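You operate a simulated robot arm through the tools that you are given. There is no shell and no other tool. Be economical: measure what you need, move in short steps, check, and stop when the job is done.

You are at the controls of a simulated two-armed robot. One attempt, no reset.

TASK
Pack the green and orange boxes into the carton, fold its flaps shut and slide it back.
Fine: the carton ends in the back corner, by the grey rail.
Where things are to end (x, y in the base frame): sample carton within 0.05 m of [0.78, 0.4].
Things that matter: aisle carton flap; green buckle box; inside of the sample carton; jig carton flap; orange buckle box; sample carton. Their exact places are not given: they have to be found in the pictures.

It is judged by the outcome, as a careful person would: the job done as asked, and still so three seconds after it is handed in. It fails if anything else is knocked over, pushed out of place, dropped, spilled or broken. Flat cloth is picked up by pressing the open fingertips on it (5 to 10 N) and closing them slowly along it; thin cloth reads only 2 to 8 mm in the jaws.

THE ROBOT
Two 7-joint arms with two-finger parallel grippers on one trunk, on a base that drives. Base frame: it is fixed to the floor where the robot stands at the start and does not move with it; the origin is under the middle of the robot, x ahead of it, y to its left, z up. Readings come in m, rad, newtons and seconds.
The left shoulder is at the start at [0.05, 0.158, 1.158], the right one opposite. With the tool pointing down near the work surface each hand reaches from about 0.18 to 0.66 m from the robot's upright axis, wherever it stands, measured 20 degrees to its own side. Places, roughly: aisle carton flap [0.5, 0.3, 1]; inside of the sample carton [0.5, 0.4, 0.8]; jig carton flap [0.5, 0.6, 1]. Payload 3.91 kg a hand.
The TCP of each hand is the grasp point between the finger pads, 0.03 m short of the fingertips. In the tool frame z runs along the fingers and y along their closing line. Largest opening 0.11 m; finger width 0.02, thickness 0.01; the body of the gripper, 0.048 by 0.112 m, starts 0.055 m behind the TCP.
Orientation is told as [roll, pitch, yaw] about the base's x, y, z axes, in that order, counted from this pose: with the fingers straight down and closing along the base's y, the tool's x points along the base's -x, its y along +y and its z along -z.

THE INTERFACE
- The arms move only by the tool move_arm. It takes "left_series", "right_series" or both (then of equal length, played together; a hand with none holds still); each is a list of rows, each a list of 3 entries, a list of its own where there are three numbers: the turn, a rotation vector about the tool's x, y, z in degrees, then the shift along the tool's x, y, z in m, then the closure, from 0 (fully open) to 1 (shut). In form: [[[ax, ay, az], [x, y, z], fingers], ...]. A call has 1 to 10 rows; each row shifts and turns the commanded pose from where the row before left it, along the tool's axes as they then stand. Rows are played at 5 a second. More than 0.05 m and 0.15 rad between two rows, or a gripper value outside its range, and nothing of the call is played. A pose out of reach is approached as far as the arm can. The call stops where the force on the tool passes 50 N (or 10 N more than at its start, if that is more) or the arm is blocked; 0.2 s more then pass. Each finger travels about 0.153 m/s and halts on what it meets, pressing with about 34 N; the grip force reading is that of the motor and also rises with nothing between the fingers. The clock runs only during rows and for 0.2 s after the last one: add rows that do not move to give the fingers time. The reply holds the time, the measured pose of the TCP, the force on the tool along the base axes, the opening and the grip force, in the units named above and with some noise, with the torque about the TCP (base axes, N m) and any sound that the robot's microphone picked up, and new pictures: "views" is both (left out), scene, wrist or none (wrist: the cameras of the hands that moved).
- Cameras (640 x 400 px; columns grow to the right, rows downward): "scene" is now at [0.1201, 0.0457, 1.3053]; the picture's right is [0.47, -0.88, 0.00], its down [-0.45, -0.24, -0.86] and it looks along [0.76, 0.41, -0.51] (base axes); focal length 214 px, centre (320, 200). "left" rides on the left gripper at [0.072, -0.017, -0.103] in its tool frame; the picture's right is [0.23, 0.97, 0.00], its down [-0.76, 0.18, -0.62] and it looks along [-0.61, 0.14, 0.78] (tool axes); focal length 222 px, centre (320, 200). "right" rides on the right gripper at [0.072, 0.017, -0.103] in its tool frame; the picture's right is [-0.23, 0.97, 0.00], its down [-0.76, -0.18, -0.62] and it looks along [-0.61, -0.14, 0.78] (tool axes); focal length 222 px, centre (320, 200).
- move_column(by): slides the trunk up (or, below 0, down) by that many m; the arms and the scene camera ride with it, the base frame stays. It gives what a move gives, with no picture.
- roll_base(legs): drives the robot by 1 to 6 legs, each [ahead, turn to the left] in m and rad, along the robot's own axes; the way and the turn of a leg run together, so that a leg with both is an arc; at most 1.5 m and 3.142 rad a leg. The arms and the cameras ride along, it lands a little off, and it stops where it bumps. It gives what a move gives, and a new picture of the scene camera.
- pan_tilt(pan, tilt): turns the head with the scene camera to pan (to the left, within 1.396 rad either way) and tilt (down, from -0.506 to 1.204), counted from straight ahead of the robot. It gives what a move gives, and a new picture of the scene camera.
- pixel_to_xyz(camera, pixels): for up to 12 pixels [column, row] of the newest picture of that camera ("zoom" is the newest enlarged one), the place [x, y, z] in the base frame of the surface seen there, good to about 0.003 m. No time passes.
- enlarge(camera, box): a new picture of the part [left, top, right, bottom] of that camera's present view, enlarged. No time passes.
- finish_job(): hands the job in; it is judged then, once.

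Keep the steps short. Do not move on a guess: measure, check each grasp and each placing, and mend mistakes. In all there are 80 turns and 260 pictures (those below and enlarged ones count). Leave the grippers open and the arms clear of the work at the hand-in unless told otherwise, and finish with a single line.

The tools are called after "Emit:" as a command line: name --argument value ..., lists and objects as JSON in quotes. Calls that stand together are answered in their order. move_arm: Moves the arms, as the interface text tells. Its arguments: {"type":"object","properties":{"left_series":{"type":"array","items":{"type":"array"}},"right_series":{"type":"array","items":{"type":"array"}},"views":{"type":"string","enum":["both","scene","wrist","none"]}},"required":[]} The other tools are called the same way: move_column (by) slides the trunk up or down; roll_base (legs) drives the base; pan_tilt (pan, tilt) turns the head that bears the scene camera; pixel_to_xyz (camera, pixels) gives the place of the surface under pixels of a picture; enlarge (camera, box) takes an enlarged picture of a part of a camera's view; finish_job () hands the job in.

At the start:

```text
t: 0.0
left_eef_pos: [0.3337, 0.3465, 1.2236]
left_tool_rot: [-0.001, -0.002, 0.003]
left_contact_force: [-0.6, -0.8, -0.1]
left_wrist_torque: [0.03, 0.01, -0.02]
left_grip_width: 0.1099
left_grasp_force: 0.0
right_eef_pos: [0.2775, 0.0212, 1.1989]
right_tool_rot: [-0.001, 0.0, 0.0]
right_contact_force: [0.6, -1.0, -0.4]
right_wrist_torque: [-0.03, -0.02, -0.02]
right_grip_width: 0.1099
right_grasp_force: 0.0
trunk travel left (down, up): [-0.4, 0.082]
robot x, y, heading: [-0.0009, 0.0003, -0.002]
head pan, tilt: [0.492, 0.531]
```

scene: 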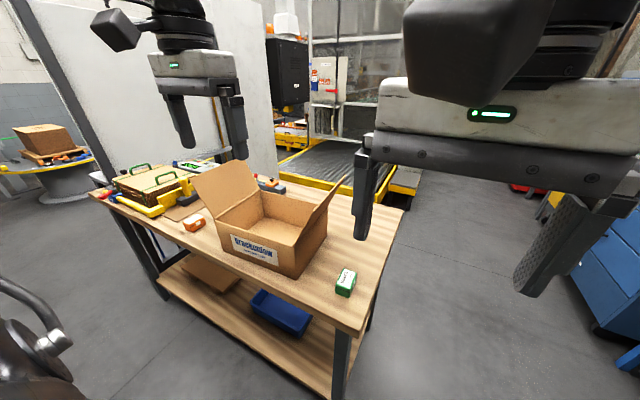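
right: 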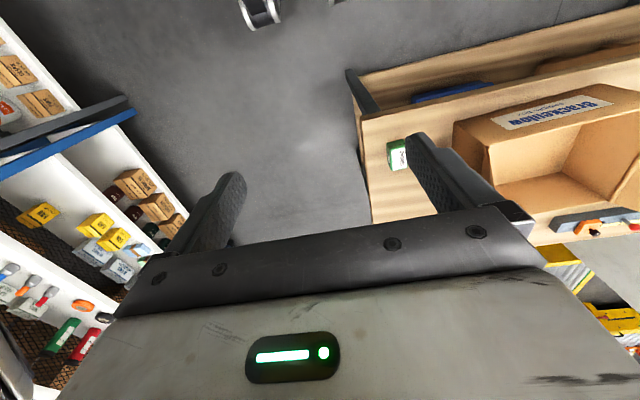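
left: 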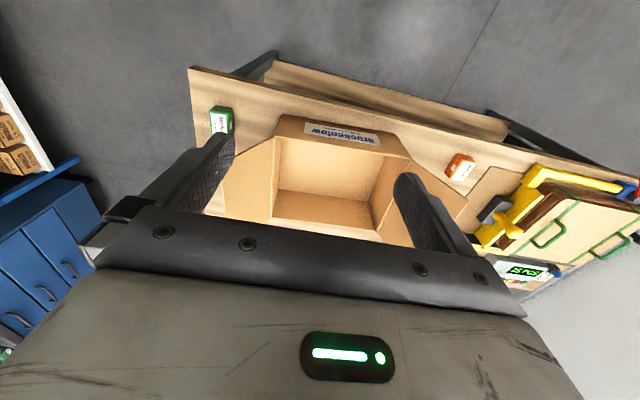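

I see the open carton in mid-table, the green box at about (346,282) and the orange one at about (194,224). First I enlarge that part and measure it.

Emit:
enlarge --camera "scene" --box '[80, 130, 420, 342]'

Emit:
pixel_to_xyz --camera "scene" --pixels '[[346, 275], [345, 290], [194, 224], [218, 232], [218, 250], [291, 277], [326, 236], [262, 188], [270, 225], [192, 178], [240, 160], [339, 182]]'

```text
1.88 times, centred on (250, 236) of scene
```

zoom: 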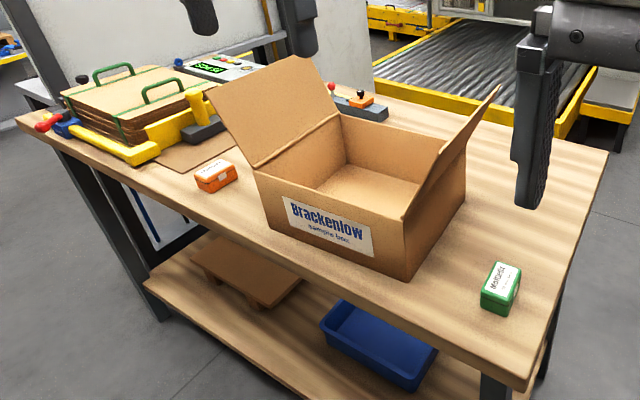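

```text
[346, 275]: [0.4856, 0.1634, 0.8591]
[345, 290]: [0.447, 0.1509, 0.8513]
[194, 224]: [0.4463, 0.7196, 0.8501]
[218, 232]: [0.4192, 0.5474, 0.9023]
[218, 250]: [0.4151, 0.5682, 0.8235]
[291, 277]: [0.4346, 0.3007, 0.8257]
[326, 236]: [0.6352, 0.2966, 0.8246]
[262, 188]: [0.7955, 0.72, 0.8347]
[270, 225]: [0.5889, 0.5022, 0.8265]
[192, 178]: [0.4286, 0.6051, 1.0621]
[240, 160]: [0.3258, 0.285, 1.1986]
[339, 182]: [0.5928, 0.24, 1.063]
```

I measure finer points on the enlarged picture: carton edges, flaps, table edges, both boxes, and the grey thing behind the carton.

Emit:
pixel_to_xyz --camera "zoom" --pixels '[[360, 112], [385, 115], [335, 97], [405, 215], [256, 172], [340, 118], [440, 140], [464, 160], [500, 88], [410, 205], [212, 82], [312, 60]]'

Emit:
pixel_to_xyz --camera "zoom" --pixels '[[502, 263], [520, 268], [482, 293], [502, 302], [482, 312], [195, 178], [222, 162], [237, 168], [212, 183], [606, 152], [420, 98], [530, 385]]'

Emit:
pixel_to_xyz --camera "zoom" --pixels '[[370, 185], [350, 180], [390, 190], [345, 160], [340, 130], [275, 170], [465, 190], [405, 278], [268, 225], [200, 128], [215, 150], [180, 150]]'

```text
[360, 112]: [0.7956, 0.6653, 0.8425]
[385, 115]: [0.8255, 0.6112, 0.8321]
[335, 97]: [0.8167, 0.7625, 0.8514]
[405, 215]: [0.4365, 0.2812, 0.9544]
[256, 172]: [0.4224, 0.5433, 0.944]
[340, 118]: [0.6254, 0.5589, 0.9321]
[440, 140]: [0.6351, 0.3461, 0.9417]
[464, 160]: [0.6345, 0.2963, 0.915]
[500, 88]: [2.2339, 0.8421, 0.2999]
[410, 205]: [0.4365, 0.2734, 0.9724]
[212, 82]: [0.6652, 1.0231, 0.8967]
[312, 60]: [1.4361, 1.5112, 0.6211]
```

```text
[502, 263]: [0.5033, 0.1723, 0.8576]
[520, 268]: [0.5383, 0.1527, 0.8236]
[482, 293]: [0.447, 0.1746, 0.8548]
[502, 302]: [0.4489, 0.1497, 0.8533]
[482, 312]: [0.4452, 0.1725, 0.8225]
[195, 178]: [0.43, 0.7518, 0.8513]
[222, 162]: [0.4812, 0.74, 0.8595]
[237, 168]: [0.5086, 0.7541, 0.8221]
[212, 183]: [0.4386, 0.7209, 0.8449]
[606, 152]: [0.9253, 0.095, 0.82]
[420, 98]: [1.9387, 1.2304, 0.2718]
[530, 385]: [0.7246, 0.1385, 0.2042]
```

```text
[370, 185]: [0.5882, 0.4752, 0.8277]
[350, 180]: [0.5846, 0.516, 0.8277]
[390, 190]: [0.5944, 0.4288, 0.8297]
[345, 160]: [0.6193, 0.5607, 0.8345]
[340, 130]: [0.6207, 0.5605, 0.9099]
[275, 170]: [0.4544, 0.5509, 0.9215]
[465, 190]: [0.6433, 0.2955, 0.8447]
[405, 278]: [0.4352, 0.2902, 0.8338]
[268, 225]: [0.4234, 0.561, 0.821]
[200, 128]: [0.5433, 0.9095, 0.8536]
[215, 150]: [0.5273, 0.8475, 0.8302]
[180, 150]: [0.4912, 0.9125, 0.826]
```

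The table top is at z 0.82. The carton spans about x 0.42–0.64, y 0.29–0.56 with its rim at 0.94. The green box is near (0.476,0.162) and the orange near (0.46,0.735), too far from here, so I will have to drive left. First I look at the floor on my left.

Emit:
pan_tilt --pan 1.35 --tilt 0.8

Emit:
pan_tilt --pan 0.3 --tilt 1.1

```text
t: 1.2
left_eef_pos: [0.3326, 0.3467, 1.2235]
left_tool_rot: [0.001, -0.002, 0.002]
left_contact_force: [0.1, -0.1, 0.3]
left_wrist_torque: [0.02, 0.03, -0.04]
left_grip_width: 0.1098
left_grasp_force: 0.0
right_eef_pos: [0.2778, 0.0214, 1.1981]
right_tool_rot: [0.0, 0.001, -0.001]
right_contact_force: [0.2, -0.1, -0.1]
right_wrist_torque: [0.02, -0.02, 0.02]
right_grip_width: 0.1101
right_grasp_force: 0.0
trunk travel left (down, up): [-0.4, 0.082]
robot x, y, heading: [0.0014, 0.0021, -0.001]
head pan, tilt: [1.349, 0.799]
```

scene: 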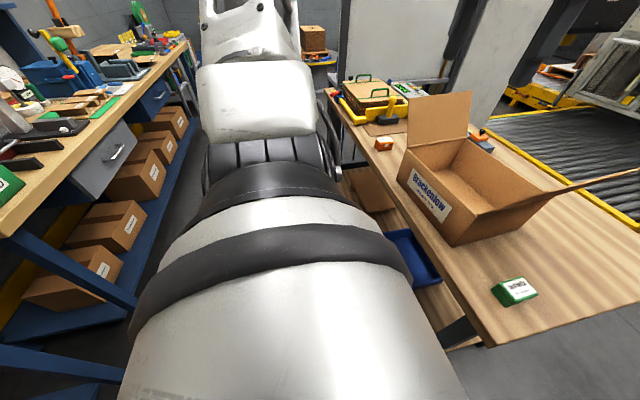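

```text
t: 2.5
left_eef_pos: [0.3338, 0.3461, 1.2235]
left_tool_rot: [-0.001, -0.001, 0.002]
left_contact_force: [0.5, -0.1, 0.2]
left_wrist_torque: [0.0, 0.01, 0.0]
left_grip_width: 0.1103
left_grasp_force: 0.1
right_eef_pos: [0.2814, 0.0217, 1.1963]
right_tool_rot: [-0.001, 0.004, -0.014]
right_contact_force: [12.0, 24.6, -21.5]
right_wrist_torque: [-3.3, -0.39, -2.15]
right_grip_width: 0.11
right_grasp_force: 0.1
trunk travel left (down, up): [-0.4, 0.082]
robot x, y, heading: [0.0017, 0.0021, -0.0]
head pan, tilt: [0.3, 1.1]
```

scene: 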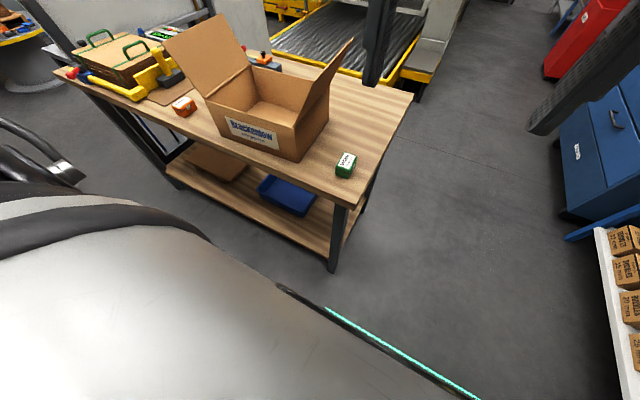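

The head pressed against the right gripper at that tilt, so I turn it back at once. The round thing on the left is my own arm. There is clear floor by the table, with a blue bench further left.

Emit:
pan_tilt --pan 1.0 --tilt 0.6

```text
t: 3.5
left_eef_pos: [0.3334, 0.3451, 1.2237]
left_tool_rot: [0.0, -0.001, 0.001]
left_contact_force: [0.1, 0.2, -0.2]
left_wrist_torque: [0.0, 0.01, 0.0]
left_grip_width: 0.11
left_grasp_force: 0.0
right_eef_pos: [0.278, 0.0218, 1.1981]
right_tool_rot: [-0.001, -0.001, 0.003]
right_contact_force: [-0.3, -0.4, 0.4]
right_wrist_torque: [-0.03, 0.03, 0.0]
right_grip_width: 0.11
right_grasp_force: 0.0
trunk travel left (down, up): [-0.4, 0.082]
robot x, y, heading: [0.001, -0.0001, 0.001]
head pan, tilt: [1.0, 0.6]
```

scene: 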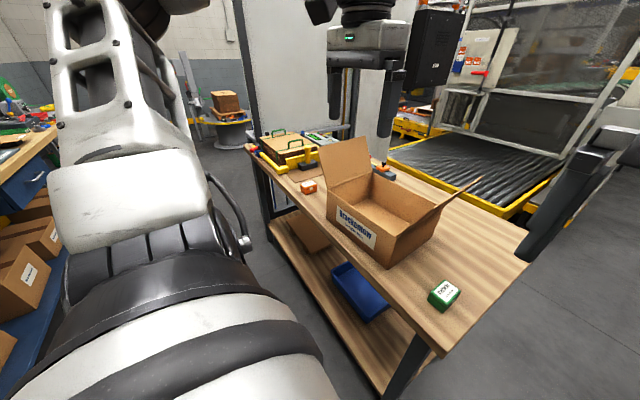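

I measure the flap tips, the table edges and the bench on the left.

Emit:
pixel_to_xyz --camera "scene" --pixels '[[440, 345], [300, 213], [526, 262], [323, 142], [368, 137], [372, 172], [329, 192], [470, 184], [437, 205], [384, 265], [55, 135], [20, 190]]'

Emit:
enlarge --camera "scene" --box '[240, 120, 540, 308]'

```text
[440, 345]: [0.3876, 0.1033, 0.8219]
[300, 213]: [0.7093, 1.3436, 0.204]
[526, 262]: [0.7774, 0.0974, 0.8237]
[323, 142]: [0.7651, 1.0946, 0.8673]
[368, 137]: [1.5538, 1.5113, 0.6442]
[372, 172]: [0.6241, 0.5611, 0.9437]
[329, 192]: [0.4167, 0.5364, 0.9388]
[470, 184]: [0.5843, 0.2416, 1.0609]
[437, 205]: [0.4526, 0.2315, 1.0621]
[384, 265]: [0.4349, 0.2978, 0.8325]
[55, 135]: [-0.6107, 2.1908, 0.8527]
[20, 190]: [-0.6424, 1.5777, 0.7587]
```

```text
2.13 times, centred on (390, 214) of scene
```

zoom: 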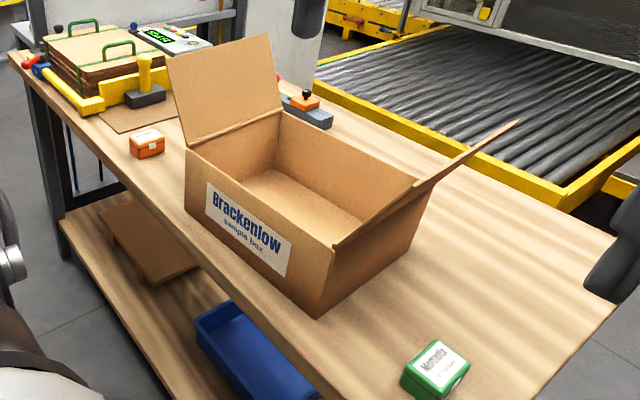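

Front table edge is x 0.39, right edge y 0.10. The flap tips are at z 1.06 and my hands at 1.2, so driving is clear. I turn left, drive 0.4 m along the table, and turn back.

Emit:
roll_base --legs '[[0, 1.571], [0.4, 0], [0, -1.571]]'

Emit:
pan_tilt --pan 0.0 --tilt 0.7

```text
t: 13.8
left_eef_pos: [0.3167, 0.7544, 1.2231]
left_tool_rot: [0.0, 0.0, 0.013]
left_contact_force: [0.6, -0.4, -0.1]
left_wrist_torque: [0.01, 0.0, 0.01]
left_grip_width: 0.1102
left_grasp_force: 0.0
right_eef_pos: [0.2659, 0.4293, 1.1977]
right_tool_rot: [-0.001, 0.0, 0.014]
right_contact_force: [0.8, 0.1, 0.7]
right_wrist_torque: [-0.03, -0.03, 0.02]
right_grip_width: 0.11
right_grasp_force: 0.0
trunk travel left (down, up): [-0.4, 0.082]
robot x, y, heading: [-0.0127, 0.406, 0.013]
head pan, tilt: [1.0, 0.6]
```

scene: 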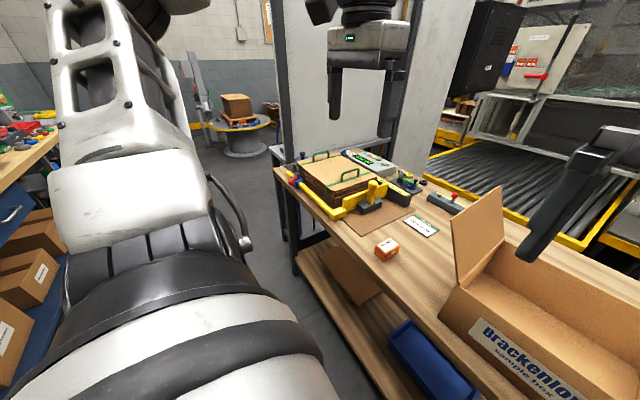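

```text
t: 15.1
left_eef_pos: [0.315, 0.7543, 1.2245]
left_tool_rot: [0.0, -0.004, 0.015]
left_contact_force: [0.9, 0.5, 0.3]
left_wrist_torque: [-0.02, 0.05, 0.0]
left_grip_width: 0.11
left_grasp_force: 0.0
right_eef_pos: [0.2663, 0.4306, 1.198]
right_tool_rot: [-0.001, 0.0, 0.014]
right_contact_force: [-0.6, -0.1, 0.0]
right_wrist_torque: [0.0, 0.03, 0.01]
right_grip_width: 0.1101
right_grasp_force: 0.0
trunk travel left (down, up): [-0.4, 0.082]
robot x, y, heading: [-0.0086, 0.4009, 0.016]
head pan, tilt: [0.0, 0.7]
```

scene: 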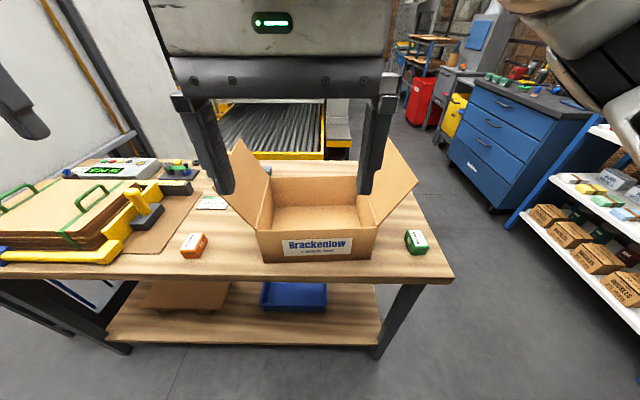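

A good view now. I measure the two boxes and the carton rim afresh.

Emit:
enlarge --camera "scene" --box '[160, 140, 460, 328]'

Emit:
pixel_to_xyz --camera "scene" --pixels '[[186, 235], [202, 235], [206, 236], [181, 255], [197, 257], [408, 231], [423, 231], [412, 246], [427, 245], [413, 253], [195, 243], [416, 238]]'

Emit:
pixel_to_xyz --camera "scene" --pixels '[[258, 232], [378, 228], [270, 180], [361, 180], [240, 142], [218, 188], [385, 140], [417, 180], [212, 203], [180, 188], [262, 262], [372, 258]]'

```text
2.13 times, centred on (310, 234) of scene
```

zoom: 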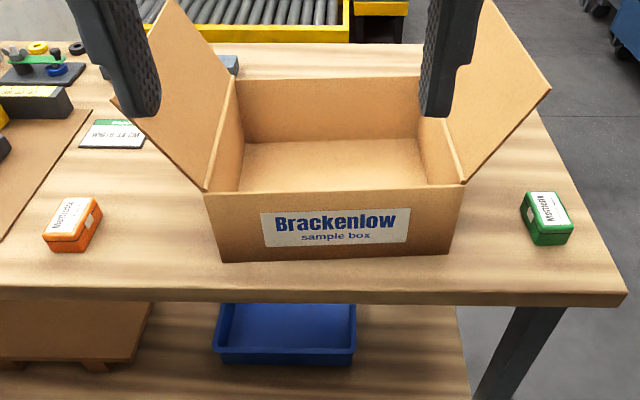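

```text
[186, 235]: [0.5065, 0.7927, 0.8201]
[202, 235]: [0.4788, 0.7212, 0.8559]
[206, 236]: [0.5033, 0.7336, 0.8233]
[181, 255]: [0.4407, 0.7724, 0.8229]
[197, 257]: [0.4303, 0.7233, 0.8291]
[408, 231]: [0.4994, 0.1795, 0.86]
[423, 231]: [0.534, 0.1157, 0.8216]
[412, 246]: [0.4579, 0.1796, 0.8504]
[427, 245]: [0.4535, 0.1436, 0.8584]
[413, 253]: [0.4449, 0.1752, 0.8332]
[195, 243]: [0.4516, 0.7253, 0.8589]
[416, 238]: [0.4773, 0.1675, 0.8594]
```

```text
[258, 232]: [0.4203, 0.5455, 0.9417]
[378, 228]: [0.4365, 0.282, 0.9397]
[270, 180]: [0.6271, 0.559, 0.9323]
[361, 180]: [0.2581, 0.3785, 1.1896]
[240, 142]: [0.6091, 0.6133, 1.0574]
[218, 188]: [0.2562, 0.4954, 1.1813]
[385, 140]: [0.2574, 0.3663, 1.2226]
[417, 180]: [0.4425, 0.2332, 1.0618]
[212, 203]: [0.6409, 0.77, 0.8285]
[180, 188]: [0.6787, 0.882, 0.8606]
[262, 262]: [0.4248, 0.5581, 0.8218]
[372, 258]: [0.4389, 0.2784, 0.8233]
```

I measure the box top corners on the enlarged picture.

Emit:
pixel_to_xyz --camera "zoom" --pixels '[[65, 202], [92, 202], [76, 234], [50, 232], [72, 217], [531, 197], [556, 196], [568, 220], [540, 222], [549, 208], [60, 248], [552, 240]]'

```text
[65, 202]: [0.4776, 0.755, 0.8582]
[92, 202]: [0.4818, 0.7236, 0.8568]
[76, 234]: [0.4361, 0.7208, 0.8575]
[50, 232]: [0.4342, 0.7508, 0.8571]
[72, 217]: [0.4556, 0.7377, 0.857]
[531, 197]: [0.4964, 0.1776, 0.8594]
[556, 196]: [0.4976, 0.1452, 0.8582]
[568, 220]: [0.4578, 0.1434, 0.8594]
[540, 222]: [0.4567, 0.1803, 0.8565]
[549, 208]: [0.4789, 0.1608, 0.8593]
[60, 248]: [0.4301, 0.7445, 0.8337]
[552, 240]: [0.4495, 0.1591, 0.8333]
```

Orange is centred at (0.457,0.737) and green at (0.477,0.162), each about 0.036 wide in y with tops at 0.858. I bring the left hand above the orange box and the right hand, at height, above the green one.

Emit:
move_arm --left_series '[[[0, 0, 0], [-0.0178, -0.0024, 0.03], 0], [[0, 0, 0], [-0.0178, -0.0024, 0.03], 0], [[0, 0, 0], [-0.0178, -0.0024, 0.03], 0], [[0, 0, 0], [-0.0178, -0.0024, 0.03], 0], [[0, 0, 0], [-0.0178, -0.0024, 0.03], 0], [[0, 0, 0], [-0.0178, -0.0024, 0.03], 0], [[0, 0, 0], [-0.0178, -0.0024, 0.03], 0.2], [[0, 0, 0], [-0.0178, -0.0024, 0.03], 0.3], [[0, 0, 0], [0, 0, 0], 0.3]]' --right_series '[[[0, 0, 0], [-0.026, -0.0351, 0], 0], [[0, 0, 0], [-0.026, -0.0351, 0], 0], [[0, 0, 0], [-0.026, -0.0351, 0], 0], [[0, 0, 0], [-0.026, -0.0351, 0], 0], [[0, 0, 0], [-0.026, -0.0351, 0], 0], [[0, 0, 0], [-0.026, -0.0351, 0], 0], [[0, 0, 0], [-0.026, -0.0351, 0], 0.2], [[0, 0, 0], [-0.026, -0.0351, 0], 0.3], [[0, 0, 0], [0, 0, 0], 0.3]]'

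```text
t: 17.1
left_eef_pos: [0.4602, 0.7383, 0.9861]
left_tool_rot: [0.0, -0.002, 0.016]
left_contact_force: [-0.1, 0.7, -1.0]
left_wrist_torque: [0.0, -0.01, -0.02]
left_grip_width: 0.0769
left_grasp_force: 0.0
right_eef_pos: [0.4783, 0.1505, 1.1966]
right_tool_rot: [-0.001, 0.0, 0.016]
right_contact_force: [1.0, -0.3, 0.3]
right_wrist_torque: [0.06, 0.0, 0.03]
right_grip_width: 0.0769
right_grasp_force: 0.1
trunk travel left (down, up): [-0.4, 0.082]
robot x, y, heading: [-0.0098, 0.4079, 0.011]
head pan, tilt: [0.0, 0.7]
```

scene: 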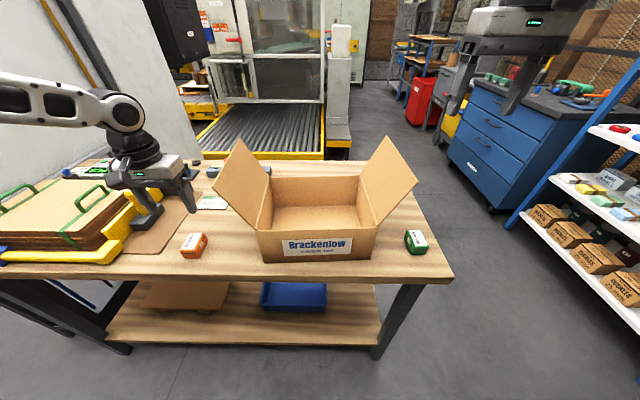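
right: 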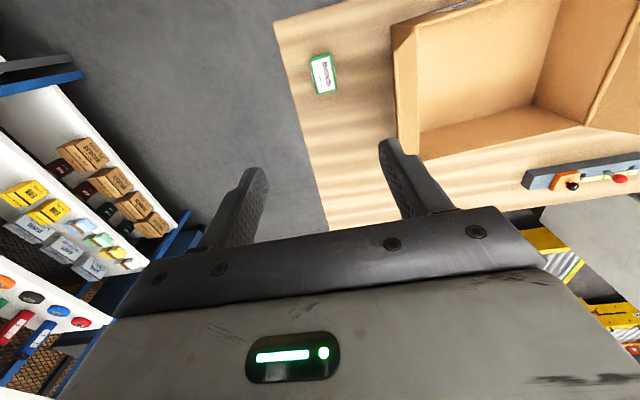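
left: 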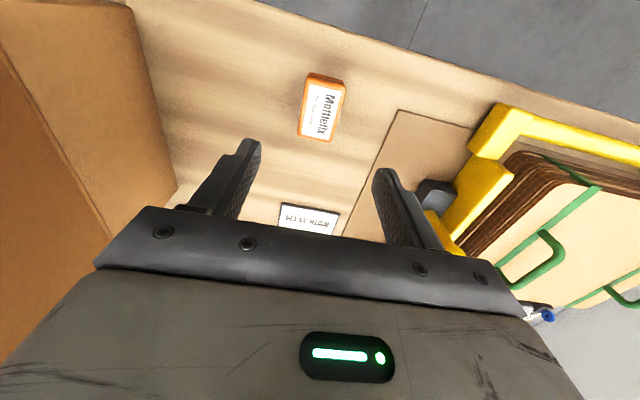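

Both hands are lined up. I lower the left to 0.858 around the orange box and the right to about 0.90 over the green box, watching the aisle flap.

Emit:
move_arm --left_series '[[[0, 0, 0], [0, 0, 0.016], 0.3], [[0, 0, 0], [0, 0, 0.016], 0.3], [[0, 0, 0], [0, 0, 0.016], 0.3], [[0, 0, 0], [0, 0, 0.016], 0.3], [[0, 0, 0], [0, 0, 0.016], 0.3], [[0, 0, 0], [0, 0, 0.016], 0.3], [[0, 0, 0], [0, 0, 0.016], 0.3], [[0, 0, 0], [0, 0, 0.016], 0.3]]' --right_series '[[[0, 0, 0], [0, 0, 0.037], 0.3], [[0, 0, 0], [0, 0, 0.037], 0.3], [[0, 0, 0], [0, 0, 0.037], 0.3], [[0, 0, 0], [0, 0, 0.037], 0.3], [[0, 0, 0], [0, 0, 0.037], 0.3], [[0, 0, 0], [0, 0, 0.037], 0.3], [[0, 0, 0], [0, 0, 0.037], 0.3], [[0, 0, 0], [0, 0, 0.037], 0.3]]'

```text
t: 18.9
left_eef_pos: [0.459, 0.7362, 0.8552]
left_tool_rot: [-0.001, 0.001, 0.016]
left_contact_force: [0.9, -0.3, -0.4]
left_wrist_torque: [-0.05, 0.03, 0.01]
left_grip_width: 0.0769
left_grasp_force: 0.1
right_eef_pos: [0.478, 0.1511, 0.9019]
right_tool_rot: [0.0, 0.001, 0.015]
right_contact_force: [-0.4, -0.3, -0.2]
right_wrist_torque: [0.02, -0.02, -0.03]
right_grip_width: 0.077
right_grasp_force: 0.0
trunk travel left (down, up): [-0.4, 0.082]
robot x, y, heading: [-0.0088, 0.407, 0.012]
head pan, tilt: [0.0, 0.7]
```

scene: 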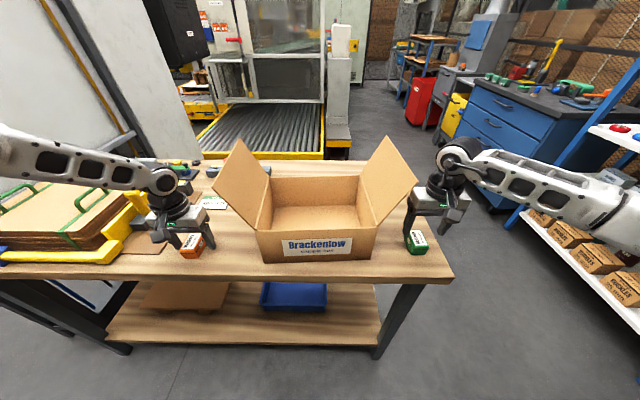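
right: 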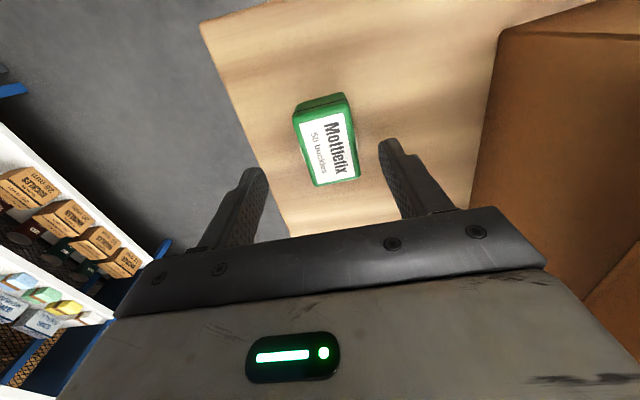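
left: 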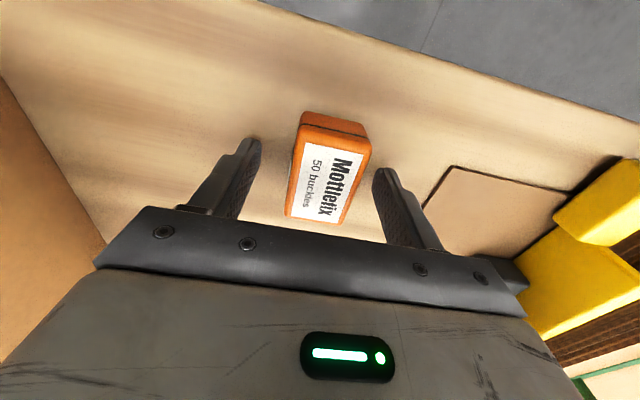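

The orange box sits between the left fingers. I lower the right to 0.857 (shifted 5 mm towards the box) and close both grippers.

Emit:
move_arm --left_series '[[[0, 0, 0], [0, 0, 0], 0.3], [[0, 0, 0], [0, 0, 0], 0.3], [[0, 0, 0], [0, 0, 0], 0.45], [[0, 0, 0], [0, 0, 0], 0.6], [[0, 0, 0], [0, 0, 0], 0.8], [[0, 0, 0], [0, 0, 0], 0.8]]' --right_series '[[[0, 0, 0], [0, 0.005, 0.0225], 0.3], [[0, 0, 0], [0, 0, 0.0225], 0.3], [[0, 0, 0], [0, 0, 0], 0.45], [[0, 0, 0], [0, 0, 0], 0.6], [[0, 0, 0], [0, 0, 0], 0.8], [[0, 0, 0], [0, 0, 0], 0.8]]' --views "wrist"

```text
t: 20.3
left_eef_pos: [0.4582, 0.7365, 0.8565]
left_tool_rot: [0.001, -0.001, 0.016]
left_contact_force: [-0.7, 0.0, 0.7]
left_wrist_torque: [0.03, -0.01, 0.04]
left_grip_width: 0.0396
left_grasp_force: 34.1
right_eef_pos: [0.4772, 0.1562, 0.856]
right_tool_rot: [0.001, 0.002, 0.014]
right_contact_force: [0.1, 0.6, 0.4]
right_wrist_torque: [0.06, -0.04, 0.01]
right_grip_width: 0.0396
right_grasp_force: 33.9
trunk travel left (down, up): [-0.4, 0.082]
robot x, y, heading: [-0.0101, 0.404, 0.015]
head pan, tilt: [0.0, 0.7]
```

right: 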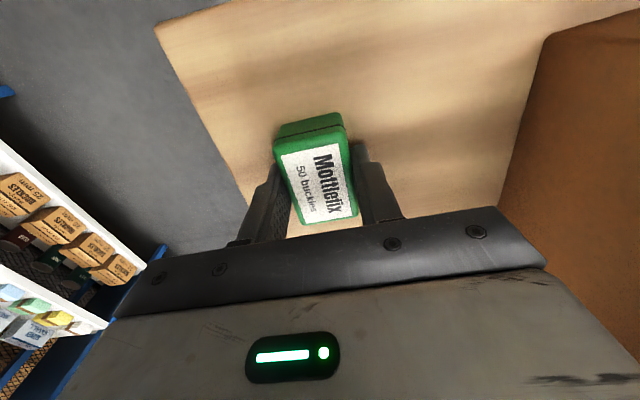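
left: 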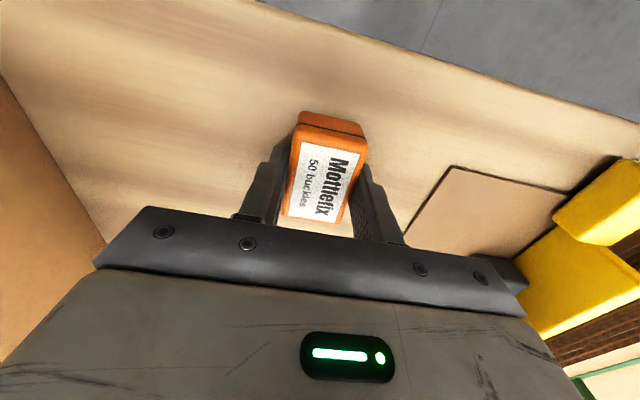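

Both grip at 0.0396 m with 34 N. I lift both straight up 0.30 m, above the flap tips.

Emit:
move_arm --left_series '[[[0, 0, 0], [0, 0, -0.03], 0.8], [[0, 0, 0], [0, 0, -0.045], 0.8], [[0, 0, 0], [0, 0, -0.045], 0.8], [[0, 0, 0], [0, 0, -0.045], 0.8], [[0, 0, 0], [0, 0, -0.045], 0.8], [[0, 0, 0], [0, 0, -0.045], 0.8], [[0, 0, 0], [0, 0, -0.045], 0.8], [[0, 0, 0], [0, 0, 0], 0.8]]' --right_series '[[[0, 0, 0], [0, 0, -0.03], 0.8], [[0, 0, 0], [0, 0, -0.045], 0.8], [[0, 0, 0], [0, 0, -0.045], 0.8], [[0, 0, 0], [0, 0, -0.045], 0.8], [[0, 0, 0], [0, 0, -0.045], 0.8], [[0, 0, 0], [0, 0, -0.045], 0.8], [[0, 0, 0], [0, 0, -0.045], 0.8], [[0, 0, 0], [0, 0, 0], 0.8]]' --views "scene"

```text
t: 22.1
left_eef_pos: [0.4586, 0.7381, 1.1562]
left_tool_rot: [0.0, 0.0, 0.015]
left_contact_force: [0.0, 0.0, -1.3]
left_wrist_torque: [-0.02, 0.0, -0.03]
left_grip_width: 0.0398
left_grasp_force: 33.8
right_eef_pos: [0.4814, 0.1567, 1.1554]
right_tool_rot: [-0.001, 0.003, 0.014]
right_contact_force: [-0.1, 0.0, -1.4]
right_wrist_torque: [-0.04, -0.03, -0.02]
right_grip_width: 0.0395
right_grasp_force: 34.1
trunk travel left (down, up): [-0.4, 0.082]
robot x, y, heading: [-0.0156, 0.4023, 0.011]
head pan, tilt: [0.0, 0.7]
```

scene: 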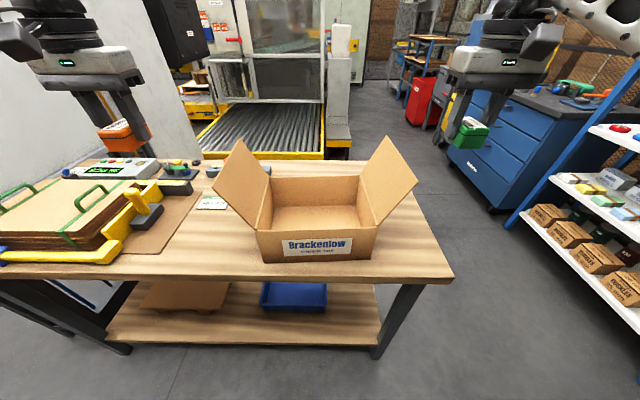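

Both boxes are lifted. I carry the orange one over the carton to about (0.53,0.485) and begin lowering it, the right hand holding still.

Emit:
move_arm --left_series '[[[0, 0, 0], [-0.012, -0.0423, 0], 0.8], [[0, 0, 0], [-0.012, -0.0423, 0], 0.8], [[0, 0, 0], [-0.012, -0.0423, 0], 0.8], [[0, 0, 0], [-0.012, -0.0423, 0], 0.8], [[0, 0, 0], [-0.012, -0.0423, 0], 0.8], [[0, 0, 0], [-0.012, -0.0423, 0], 0.8], [[0, 0, 0], [0, 0, 0.04], 0.8], [[0, 0, 0], [0, 0, 0.04], 0.8], [[0, 0, 0], [0, 0, 0.04], 0.8], [[0, 0, 0], [0, 0, 0], 0.8]]'

```text
t: 24.3
left_eef_pos: [0.4673, 0.5735, 1.015]
left_tool_rot: [0.001, 0.0, 0.015]
left_contact_force: [-0.3, -1.1, -0.4]
left_wrist_torque: [0.0, 0.04, 0.03]
left_grip_width: 0.0398
left_grasp_force: 34.2
left hand out of reach, approached as far as the arm can: row 3, 4, 5, 6
right_eef_pos: [0.4802, 0.1569, 1.1552]
right_tool_rot: [0.0, 0.0, 0.014]
right_contact_force: [0.4, 0.0, -1.9]
right_wrist_torque: [0.02, 0.05, 0.02]
right_grip_width: 0.0395
right_grasp_force: 34.0
trunk travel left (down, up): [-0.4, 0.082]
robot x, y, heading: [-0.0143, 0.4042, 0.013]
head pan, tilt: [0.0, 0.7]
```

scene: 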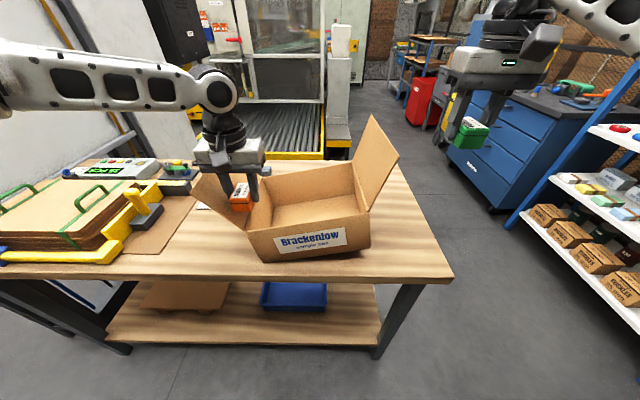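
left: 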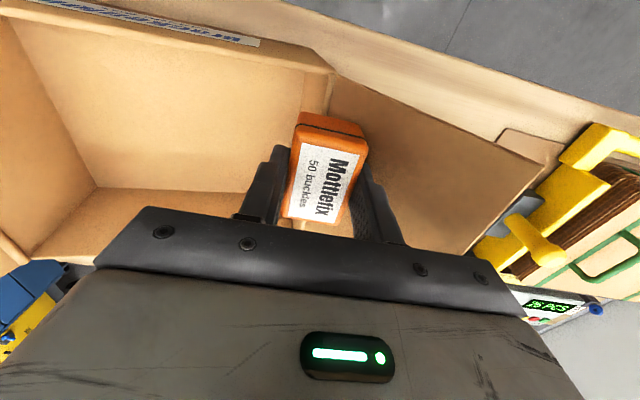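

The left arm ran out of reach up high, so the hand came down onto the jig flap and nudged the carton askew. I lift both hands by raising the trunk, which also gives better reach over the flaps, and look again.

Emit:
move_column --by 0.08

Emit:
pan_tilt --pan 0.0 --tilt 0.75

```text
t: 25.4
left_eef_pos: [0.4679, 0.5732, 1.0956]
left_tool_rot: [0.0, 0.001, 0.014]
left_contact_force: [-0.3, -0.2, -1.8]
left_wrist_torque: [0.0, -0.03, -0.05]
left_grip_width: 0.0397
left_grasp_force: 33.7
right_eef_pos: [0.4808, 0.1562, 1.2339]
right_tool_rot: [-0.001, 0.0, 0.015]
right_contact_force: [0.7, 0.9, -1.9]
right_wrist_torque: [-0.01, -0.01, -0.01]
right_grip_width: 0.0398
right_grasp_force: 33.8
trunk travel left (down, up): [-0.48, 0.002]
robot x, y, heading: [-0.0137, 0.4039, 0.012]
head pan, tilt: [0.0, 0.7]
```

```text
t: 26.1
left_eef_pos: [0.4678, 0.5738, 1.0968]
left_tool_rot: [0.0, 0.0, 0.012]
left_contact_force: [0.7, -0.1, -0.8]
left_wrist_torque: [-0.03, -0.05, 0.02]
left_grip_width: 0.0397
left_grasp_force: 34.2
right_eef_pos: [0.4785, 0.1562, 1.2342]
right_tool_rot: [0.0, 0.001, 0.014]
right_contact_force: [0.4, 0.2, -1.2]
right_wrist_torque: [0.01, 0.0, 0.0]
right_grip_width: 0.0393
right_grasp_force: 34.1
trunk travel left (down, up): [-0.48, 0.002]
robot x, y, heading: [-0.0123, 0.4027, 0.012]
head pan, tilt: [0.0, 0.75]
```

scene: 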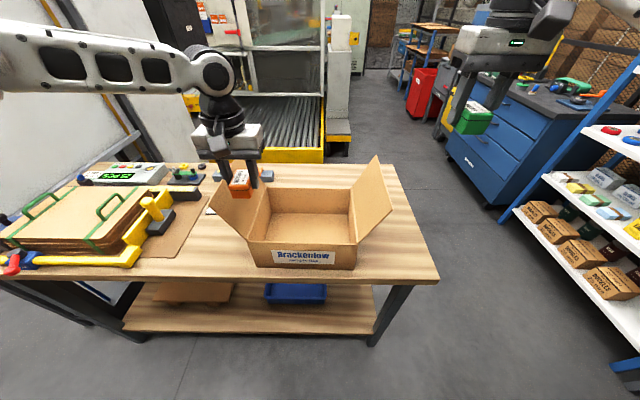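

The carton sits flat and the flap is upright again. I measure where it is now.

Emit:
pixel_to_xyz --camera "scene" --pixels '[[251, 243], [355, 244], [267, 190], [349, 190], [211, 184], [378, 157], [392, 208], [310, 212], [258, 266], [353, 269], [285, 232], [335, 232]]'

```text
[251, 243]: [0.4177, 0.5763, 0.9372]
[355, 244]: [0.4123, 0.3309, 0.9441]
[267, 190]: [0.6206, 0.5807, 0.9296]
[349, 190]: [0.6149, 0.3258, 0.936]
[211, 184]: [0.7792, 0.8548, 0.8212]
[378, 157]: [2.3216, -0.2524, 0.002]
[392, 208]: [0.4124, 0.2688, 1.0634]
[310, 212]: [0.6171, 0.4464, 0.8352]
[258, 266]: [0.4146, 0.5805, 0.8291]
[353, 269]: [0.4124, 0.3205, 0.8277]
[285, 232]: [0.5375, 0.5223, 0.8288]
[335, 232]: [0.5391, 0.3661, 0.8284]
```

The carton is now at x 0.41–0.625, y 0.32–0.585. I raise the orange box 2.5 cm, move it above the carton at (0.52,0.51), and check whether the arm gets there.

Emit:
move_arm --left_series '[[[0, 0, 0], [0, 0, -0.025], 0.8], [[0, 0, 0], [-0.013, -0.016, 0], 0.8], [[0, 0, 0], [-0.013, -0.016, 0], 0.8], [[0, 0, 0], [-0.013, -0.016, 0], 0.8], [[0, 0, 0], [-0.013, -0.016, 0], 0.8], [[0, 0, 0], [0, 0, 0], 0.8]]'

```text
t: 27.5
left_eef_pos: [0.4718, 0.5691, 1.1229]
left_tool_rot: [-0.001, -0.001, 0.014]
left_contact_force: [0.5, -0.1, -0.7]
left_wrist_torque: [-0.01, 0.02, 0.02]
left_grip_width: 0.04
left_grasp_force: 34.0
left hand out of reach, approached as far as the arm can: row 2, 3, 4, 5
right_eef_pos: [0.4806, 0.157, 1.2335]
right_tool_rot: [0.001, 0.0, 0.015]
right_contact_force: [-0.5, -0.9, -1.8]
right_wrist_torque: [0.02, 0.0, -0.03]
right_grip_width: 0.0396
right_grasp_force: 34.3
trunk travel left (down, up): [-0.48, 0.002]
robot x, y, heading: [-0.0116, 0.4061, 0.014]
head pan, tilt: [0.0, 0.75]
```

scene: 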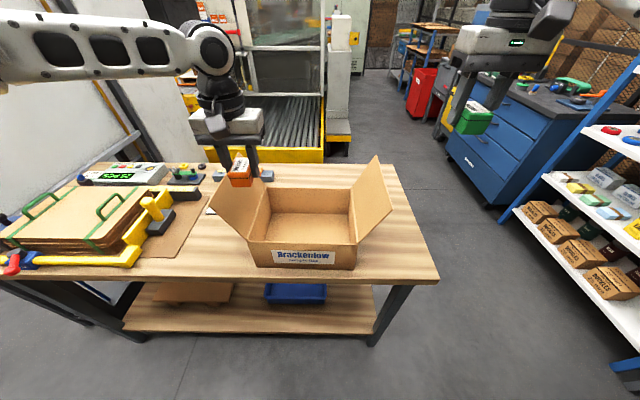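
left: 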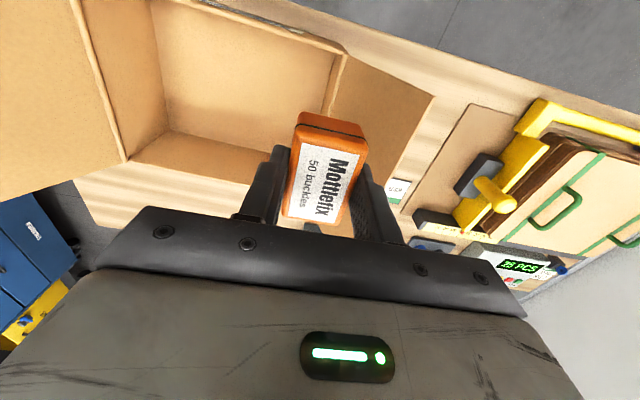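

The left arm is limited inward, not upward. Turning the base right by 0.17 rad swings the hand over the carton, with 2.5 cm clearance over the flap tip, and swings the right hand away to the side.

Emit:
roll_base --legs '[[0, -0.17]]'

```text
t: 28.6
left_eef_pos: [0.4928, 0.4856, 1.1231]
left_tool_rot: [-0.002, -0.001, -0.153]
left_contact_force: [0.2, 0.9, -0.7]
left_wrist_torque: [0.03, 0.03, 0.02]
left_grip_width: 0.04
left_grasp_force: 33.8
right_eef_pos: [0.4321, 0.0771, 1.2342]
right_tool_rot: [0.001, -0.002, -0.154]
right_contact_force: [-0.5, 0.7, -1.4]
right_wrist_torque: [-0.05, -0.04, 0.01]
right_grip_width: 0.0396
right_grasp_force: 33.6
trunk travel left (down, up): [-0.48, 0.002]
robot x, y, heading: [-0.0103, 0.4031, -0.149]
head pan, tilt: [0.0, 0.75]
```

scene: 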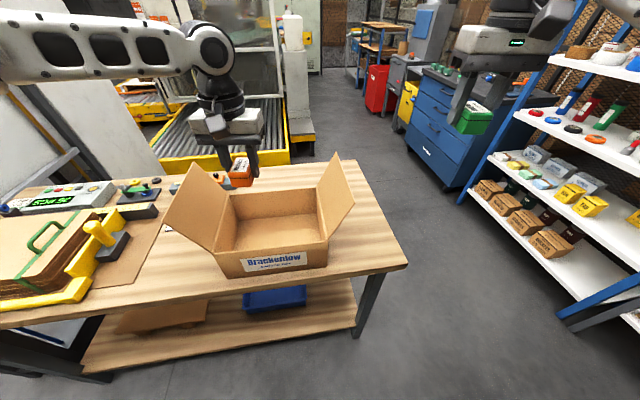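

The left hand is at (0.493,0.486), inside the carton outline. I lower it by 0.25 m, drifting 1.5 cm left.

Emit:
move_arm --left_series '[[[0, 0, 0], [0, 0.002, 0.03], 0.8], [[0, 0, 0], [0, 0.002, 0.036], 0.8], [[0, 0, 0], [0, 0.002, 0.036], 0.8], [[0, 0, 0], [0, 0.002, 0.036], 0.8], [[0, 0, 0], [0, 0.002, 0.036], 0.8], [[0, 0, 0], [0, 0.002, 0.036], 0.8], [[0, 0, 0], [0, 0.002, 0.036], 0.8], [[0, 0, 0], [0, 0, 0], 0.8]]'

```text
t: 30.3
left_eef_pos: [0.4539, 0.5573, 0.9408]
left_tool_rot: [-0.006, -0.028, -0.156]
left_contact_force: [-10.9, -2.4, 27.4]
left_wrist_torque: [1.0, 0.12, 0.41]
left_grip_width: 0.0398
left_grasp_force: 33.6
left hand out of reach, approached as far as the arm can: row 2, 3, 4, 5, 6, 7
right_eef_pos: [0.4275, 0.0769, 1.2361]
right_tool_rot: [0.001, -0.003, -0.154]
right_contact_force: [1.3, 0.3, -1.6]
right_wrist_torque: [-0.01, -0.03, 0.06]
right_grip_width: 0.0394
right_grasp_force: 33.7
trunk travel left (down, up): [-0.48, 0.002]
robot x, y, heading: [-0.0083, 0.4045, -0.15]
head pan, tilt: [0.0, 0.75]
stopped in row 8 (left hand): the force on the tool passed its limit at 58 N (the readings are from after the stop); the commanded pose is now the measured one
```

scene: 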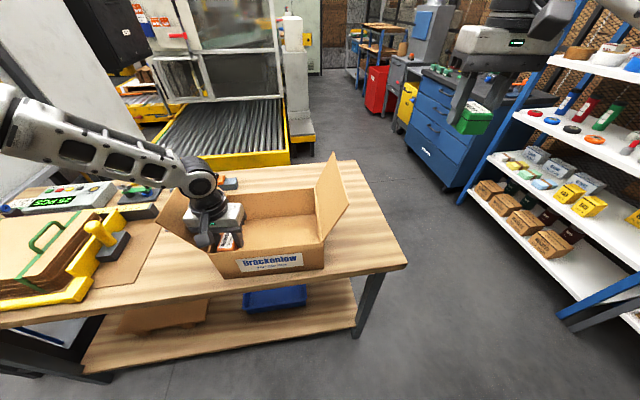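
left: 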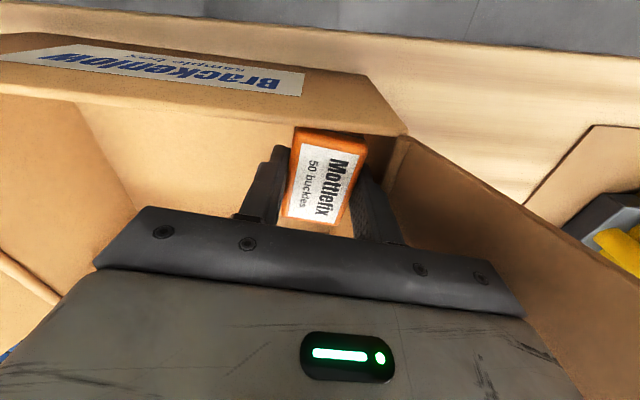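

The left arm's reach shrinks inward as it goes down, and the box touched the carton's front-left rim. The arm worked well about 35° to its own side, so the base needs turning further right. I lift straight up first.

Emit:
move_arm --left_series '[[[0, 0, 0], [0, 0, -0.03], 0.8], [[0, 0, 0], [0, 0, -0.04], 0.8], [[0, 0, 0], [0, 0, -0.04], 0.8], [[0, 0, 0], [0, 0, -0.04], 0.8], [[0, 0, 0], [0, 0, -0.04], 0.8], [[0, 0, 0], [0, 0, 0], 0.8]]' --views "scene"

```text
t: 31.7
left_eef_pos: [0.4518, 0.5613, 1.1274]
left_tool_rot: [-0.005, -0.026, -0.157]
left_contact_force: [0.7, 0.7, -0.9]
left_wrist_torque: [-0.01, 0.0, -0.02]
left_grip_width: 0.0397
left_grasp_force: 34.0
right_eef_pos: [0.4327, 0.0791, 1.2341]
right_tool_rot: [0.0, 0.001, -0.154]
right_contact_force: [-0.1, 0.1, -1.5]
right_wrist_torque: [0.02, -0.01, 0.02]
right_grip_width: 0.0399
right_grasp_force: 34.3
trunk travel left (down, up): [-0.48, 0.002]
robot x, y, heading: [-0.0122, 0.4064, -0.153]
head pan, tilt: [0.0, 0.75]
```

scene: 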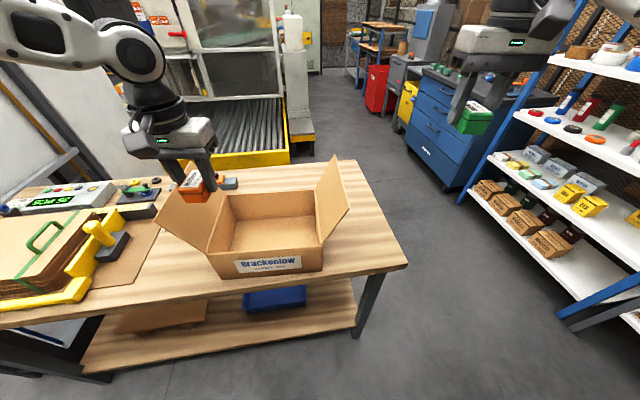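

The lift was clean and the carton is upright. I turn the base right by 0.35 rad and pan the head left so it still looks at the carton.

Emit:
roll_base --legs '[[0, -0.35]]'

Emit:
pan_tilt --pan 0.5 --tilt 0.75

```text
t: 33.2
left_eef_pos: [0.4783, 0.3949, 1.1271]
left_tool_rot: [-0.006, -0.025, -0.501]
left_contact_force: [-0.7, -0.5, -1.8]
left_wrist_torque: [0.01, -0.04, 0.0]
left_grip_width: 0.0395
left_grasp_force: 33.2
right_eef_pos: [0.2947, -0.053, 1.2336]
right_tool_rot: [0.0, 0.0, -0.498]
right_contact_force: [-0.7, -0.1, -1.6]
right_wrist_torque: [0.01, -0.05, -0.02]
right_grip_width: 0.0397
right_grasp_force: 34.1
trunk travel left (down, up): [-0.48, 0.002]
robot x, y, heading: [-0.0106, 0.4041, -0.497]
head pan, tilt: [0.0, 0.75]
```

scene: 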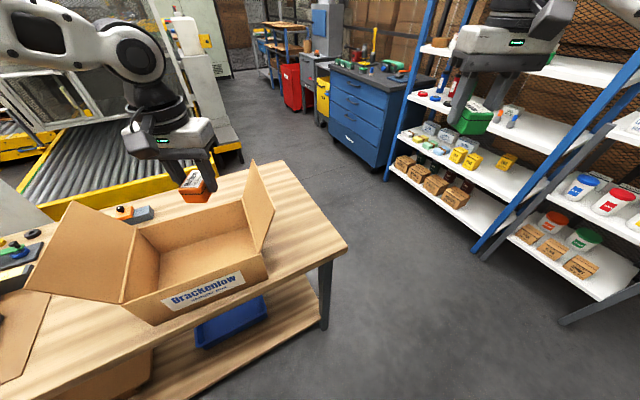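

```text
t: 34.1
left_eef_pos: [0.4774, 0.3957, 1.1264]
left_tool_rot: [-0.005, -0.024, -0.502]
left_contact_force: [0.6, 0.1, -1.2]
left_wrist_torque: [-0.02, 0.0, 0.02]
left_grip_width: 0.0398
left_grasp_force: 34.1
right_eef_pos: [0.2957, -0.0527, 1.2355]
right_tool_rot: [-0.001, -0.001, -0.499]
right_contact_force: [-0.1, 0.5, -1.9]
right_wrist_torque: [0.0, 0.01, -0.02]
right_grip_width: 0.0397
right_grasp_force: 34.2
trunk travel left (down, up): [-0.48, 0.002]
robot x, y, heading: [-0.0097, 0.4059, -0.499]
head pan, tilt: [0.499, 0.75]
```

scene: 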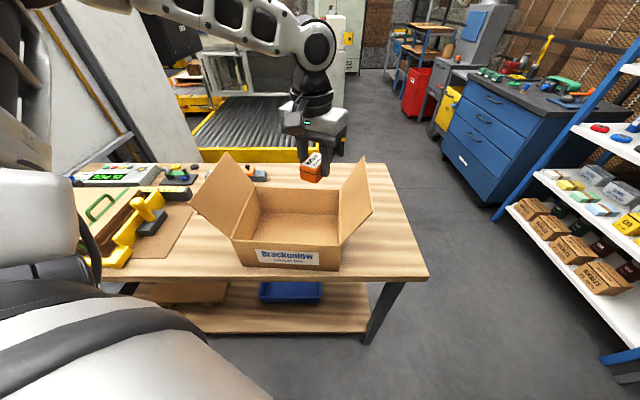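

I re-measure the carton before moving in.

Emit:
pixel_to_xyz --camera "scene" --pixels '[[236, 240], [340, 246], [259, 190], [339, 191], [191, 196], [227, 155], [365, 158], [371, 212], [300, 212]]'

```text
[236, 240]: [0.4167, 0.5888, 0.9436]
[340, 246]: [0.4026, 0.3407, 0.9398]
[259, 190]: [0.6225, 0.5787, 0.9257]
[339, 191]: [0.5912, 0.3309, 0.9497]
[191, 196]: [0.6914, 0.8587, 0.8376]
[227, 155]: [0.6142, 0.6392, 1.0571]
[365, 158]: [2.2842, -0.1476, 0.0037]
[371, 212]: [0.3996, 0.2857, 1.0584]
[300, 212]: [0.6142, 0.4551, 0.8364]
```

The carton centre is (0.51,0.46). I move the left hand to about (0.51,0.505) and lower part-way.

Emit:
move_arm --left_series '[[[0, 0, 0], [0.006, 0.028, 0], 0.8], [[0, 0, 0], [0.006, 0.028, 0], 0.8], [[0, 0, 0], [0.006, 0.028, 0], 0.8], [[0, 0, 0], [0.006, 0.028, 0], 0.8], [[0, 0, 0], [0, 0, 0.04], 0.8], [[0, 0, 0], [0, 0, 0.04], 0.8], [[0, 0, 0], [0, 0, 0.04], 0.8], [[0, 0, 0], [0, 0, 0.04], 0.8], [[0, 0, 0], [0, 0, 0], 0.8]]'

```text
t: 36.1
left_eef_pos: [0.514, 0.5015, 0.9667]
left_tool_rot: [-0.007, -0.026, -0.501]
left_contact_force: [0.1, 0.5, -0.9]
left_wrist_torque: [0.01, 0.0, -0.01]
left_grip_width: 0.0396
left_grasp_force: 33.5
right_eef_pos: [0.2952, -0.0525, 1.2353]
right_tool_rot: [0.0, 0.0, -0.5]
right_contact_force: [-0.6, -0.4, -1.8]
right_wrist_torque: [-0.04, 0.02, -0.02]
right_grip_width: 0.0394
right_grasp_force: 34.3
trunk travel left (down, up): [-0.48, 0.002]
robot x, y, heading: [-0.0107, 0.4039, -0.5]
head pan, tilt: [0.499, 0.75]
```

scene: 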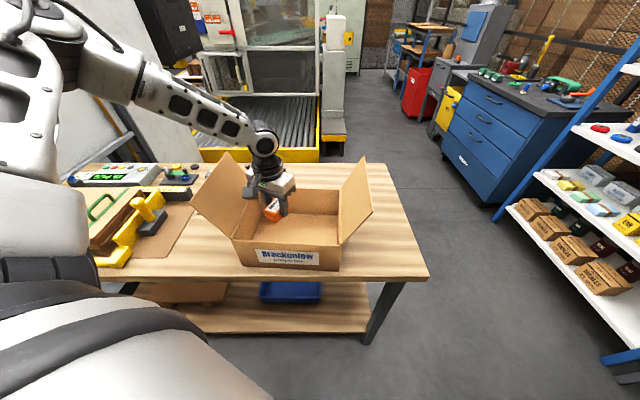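
left: 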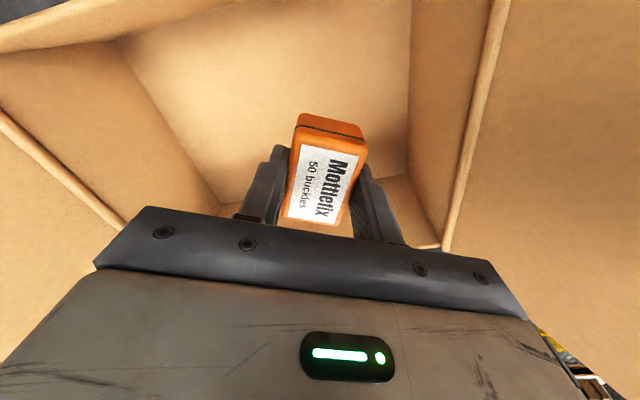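

Reached exactly, no contact. I lower 0.10 m gently to set the box on the carton floor.

Emit:
move_arm --left_series '[[[0, 0, 0], [0, 0, 0.025], 0.8], [[0, 0, 0], [0, 0, 0.025], 0.8], [[0, 0, 0], [0, 0, 0.025], 0.8], [[0, 0, 0], [0, 0, 0.015], 0.8], [[0, 0, 0], [0, 0, 0.008], 0.8], [[0, 0, 0], [0, 0, 0.004], 0.8], [[0, 0, 0], [0, 0, 0], 0.8]]' --views "wrist"

```text
t: 37.7
left_eef_pos: [0.5163, 0.5036, 0.8728]
left_tool_rot: [-0.007, -0.026, -0.503]
left_contact_force: [-0.3, -0.9, -0.8]
left_wrist_torque: [0.01, 0.02, 0.0]
left_grip_width: 0.0396
left_grasp_force: 33.6
left hand out of reach, approached as far as the arm can: row 5, 6
right_eef_pos: [0.2956, -0.0524, 1.2353]
right_tool_rot: [-0.002, 0.0, -0.498]
right_contact_force: [-0.1, -0.3, -1.2]
right_wrist_torque: [-0.04, -0.01, 0.03]
right_grip_width: 0.0397
right_grasp_force: 34.0
trunk travel left (down, up): [-0.48, 0.002]
robot x, y, heading: [-0.011, 0.4033, -0.495]
head pan, tilt: [0.499, 0.75]
```

left: 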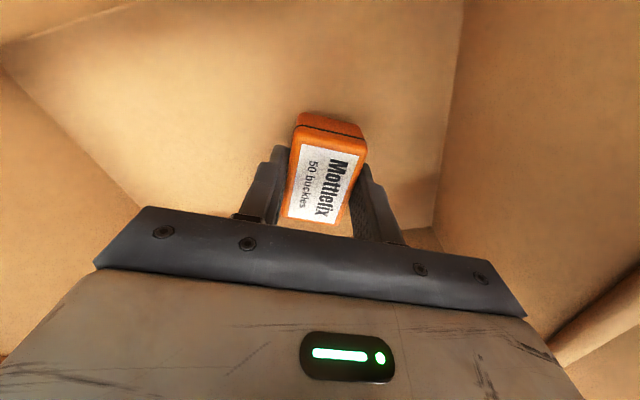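

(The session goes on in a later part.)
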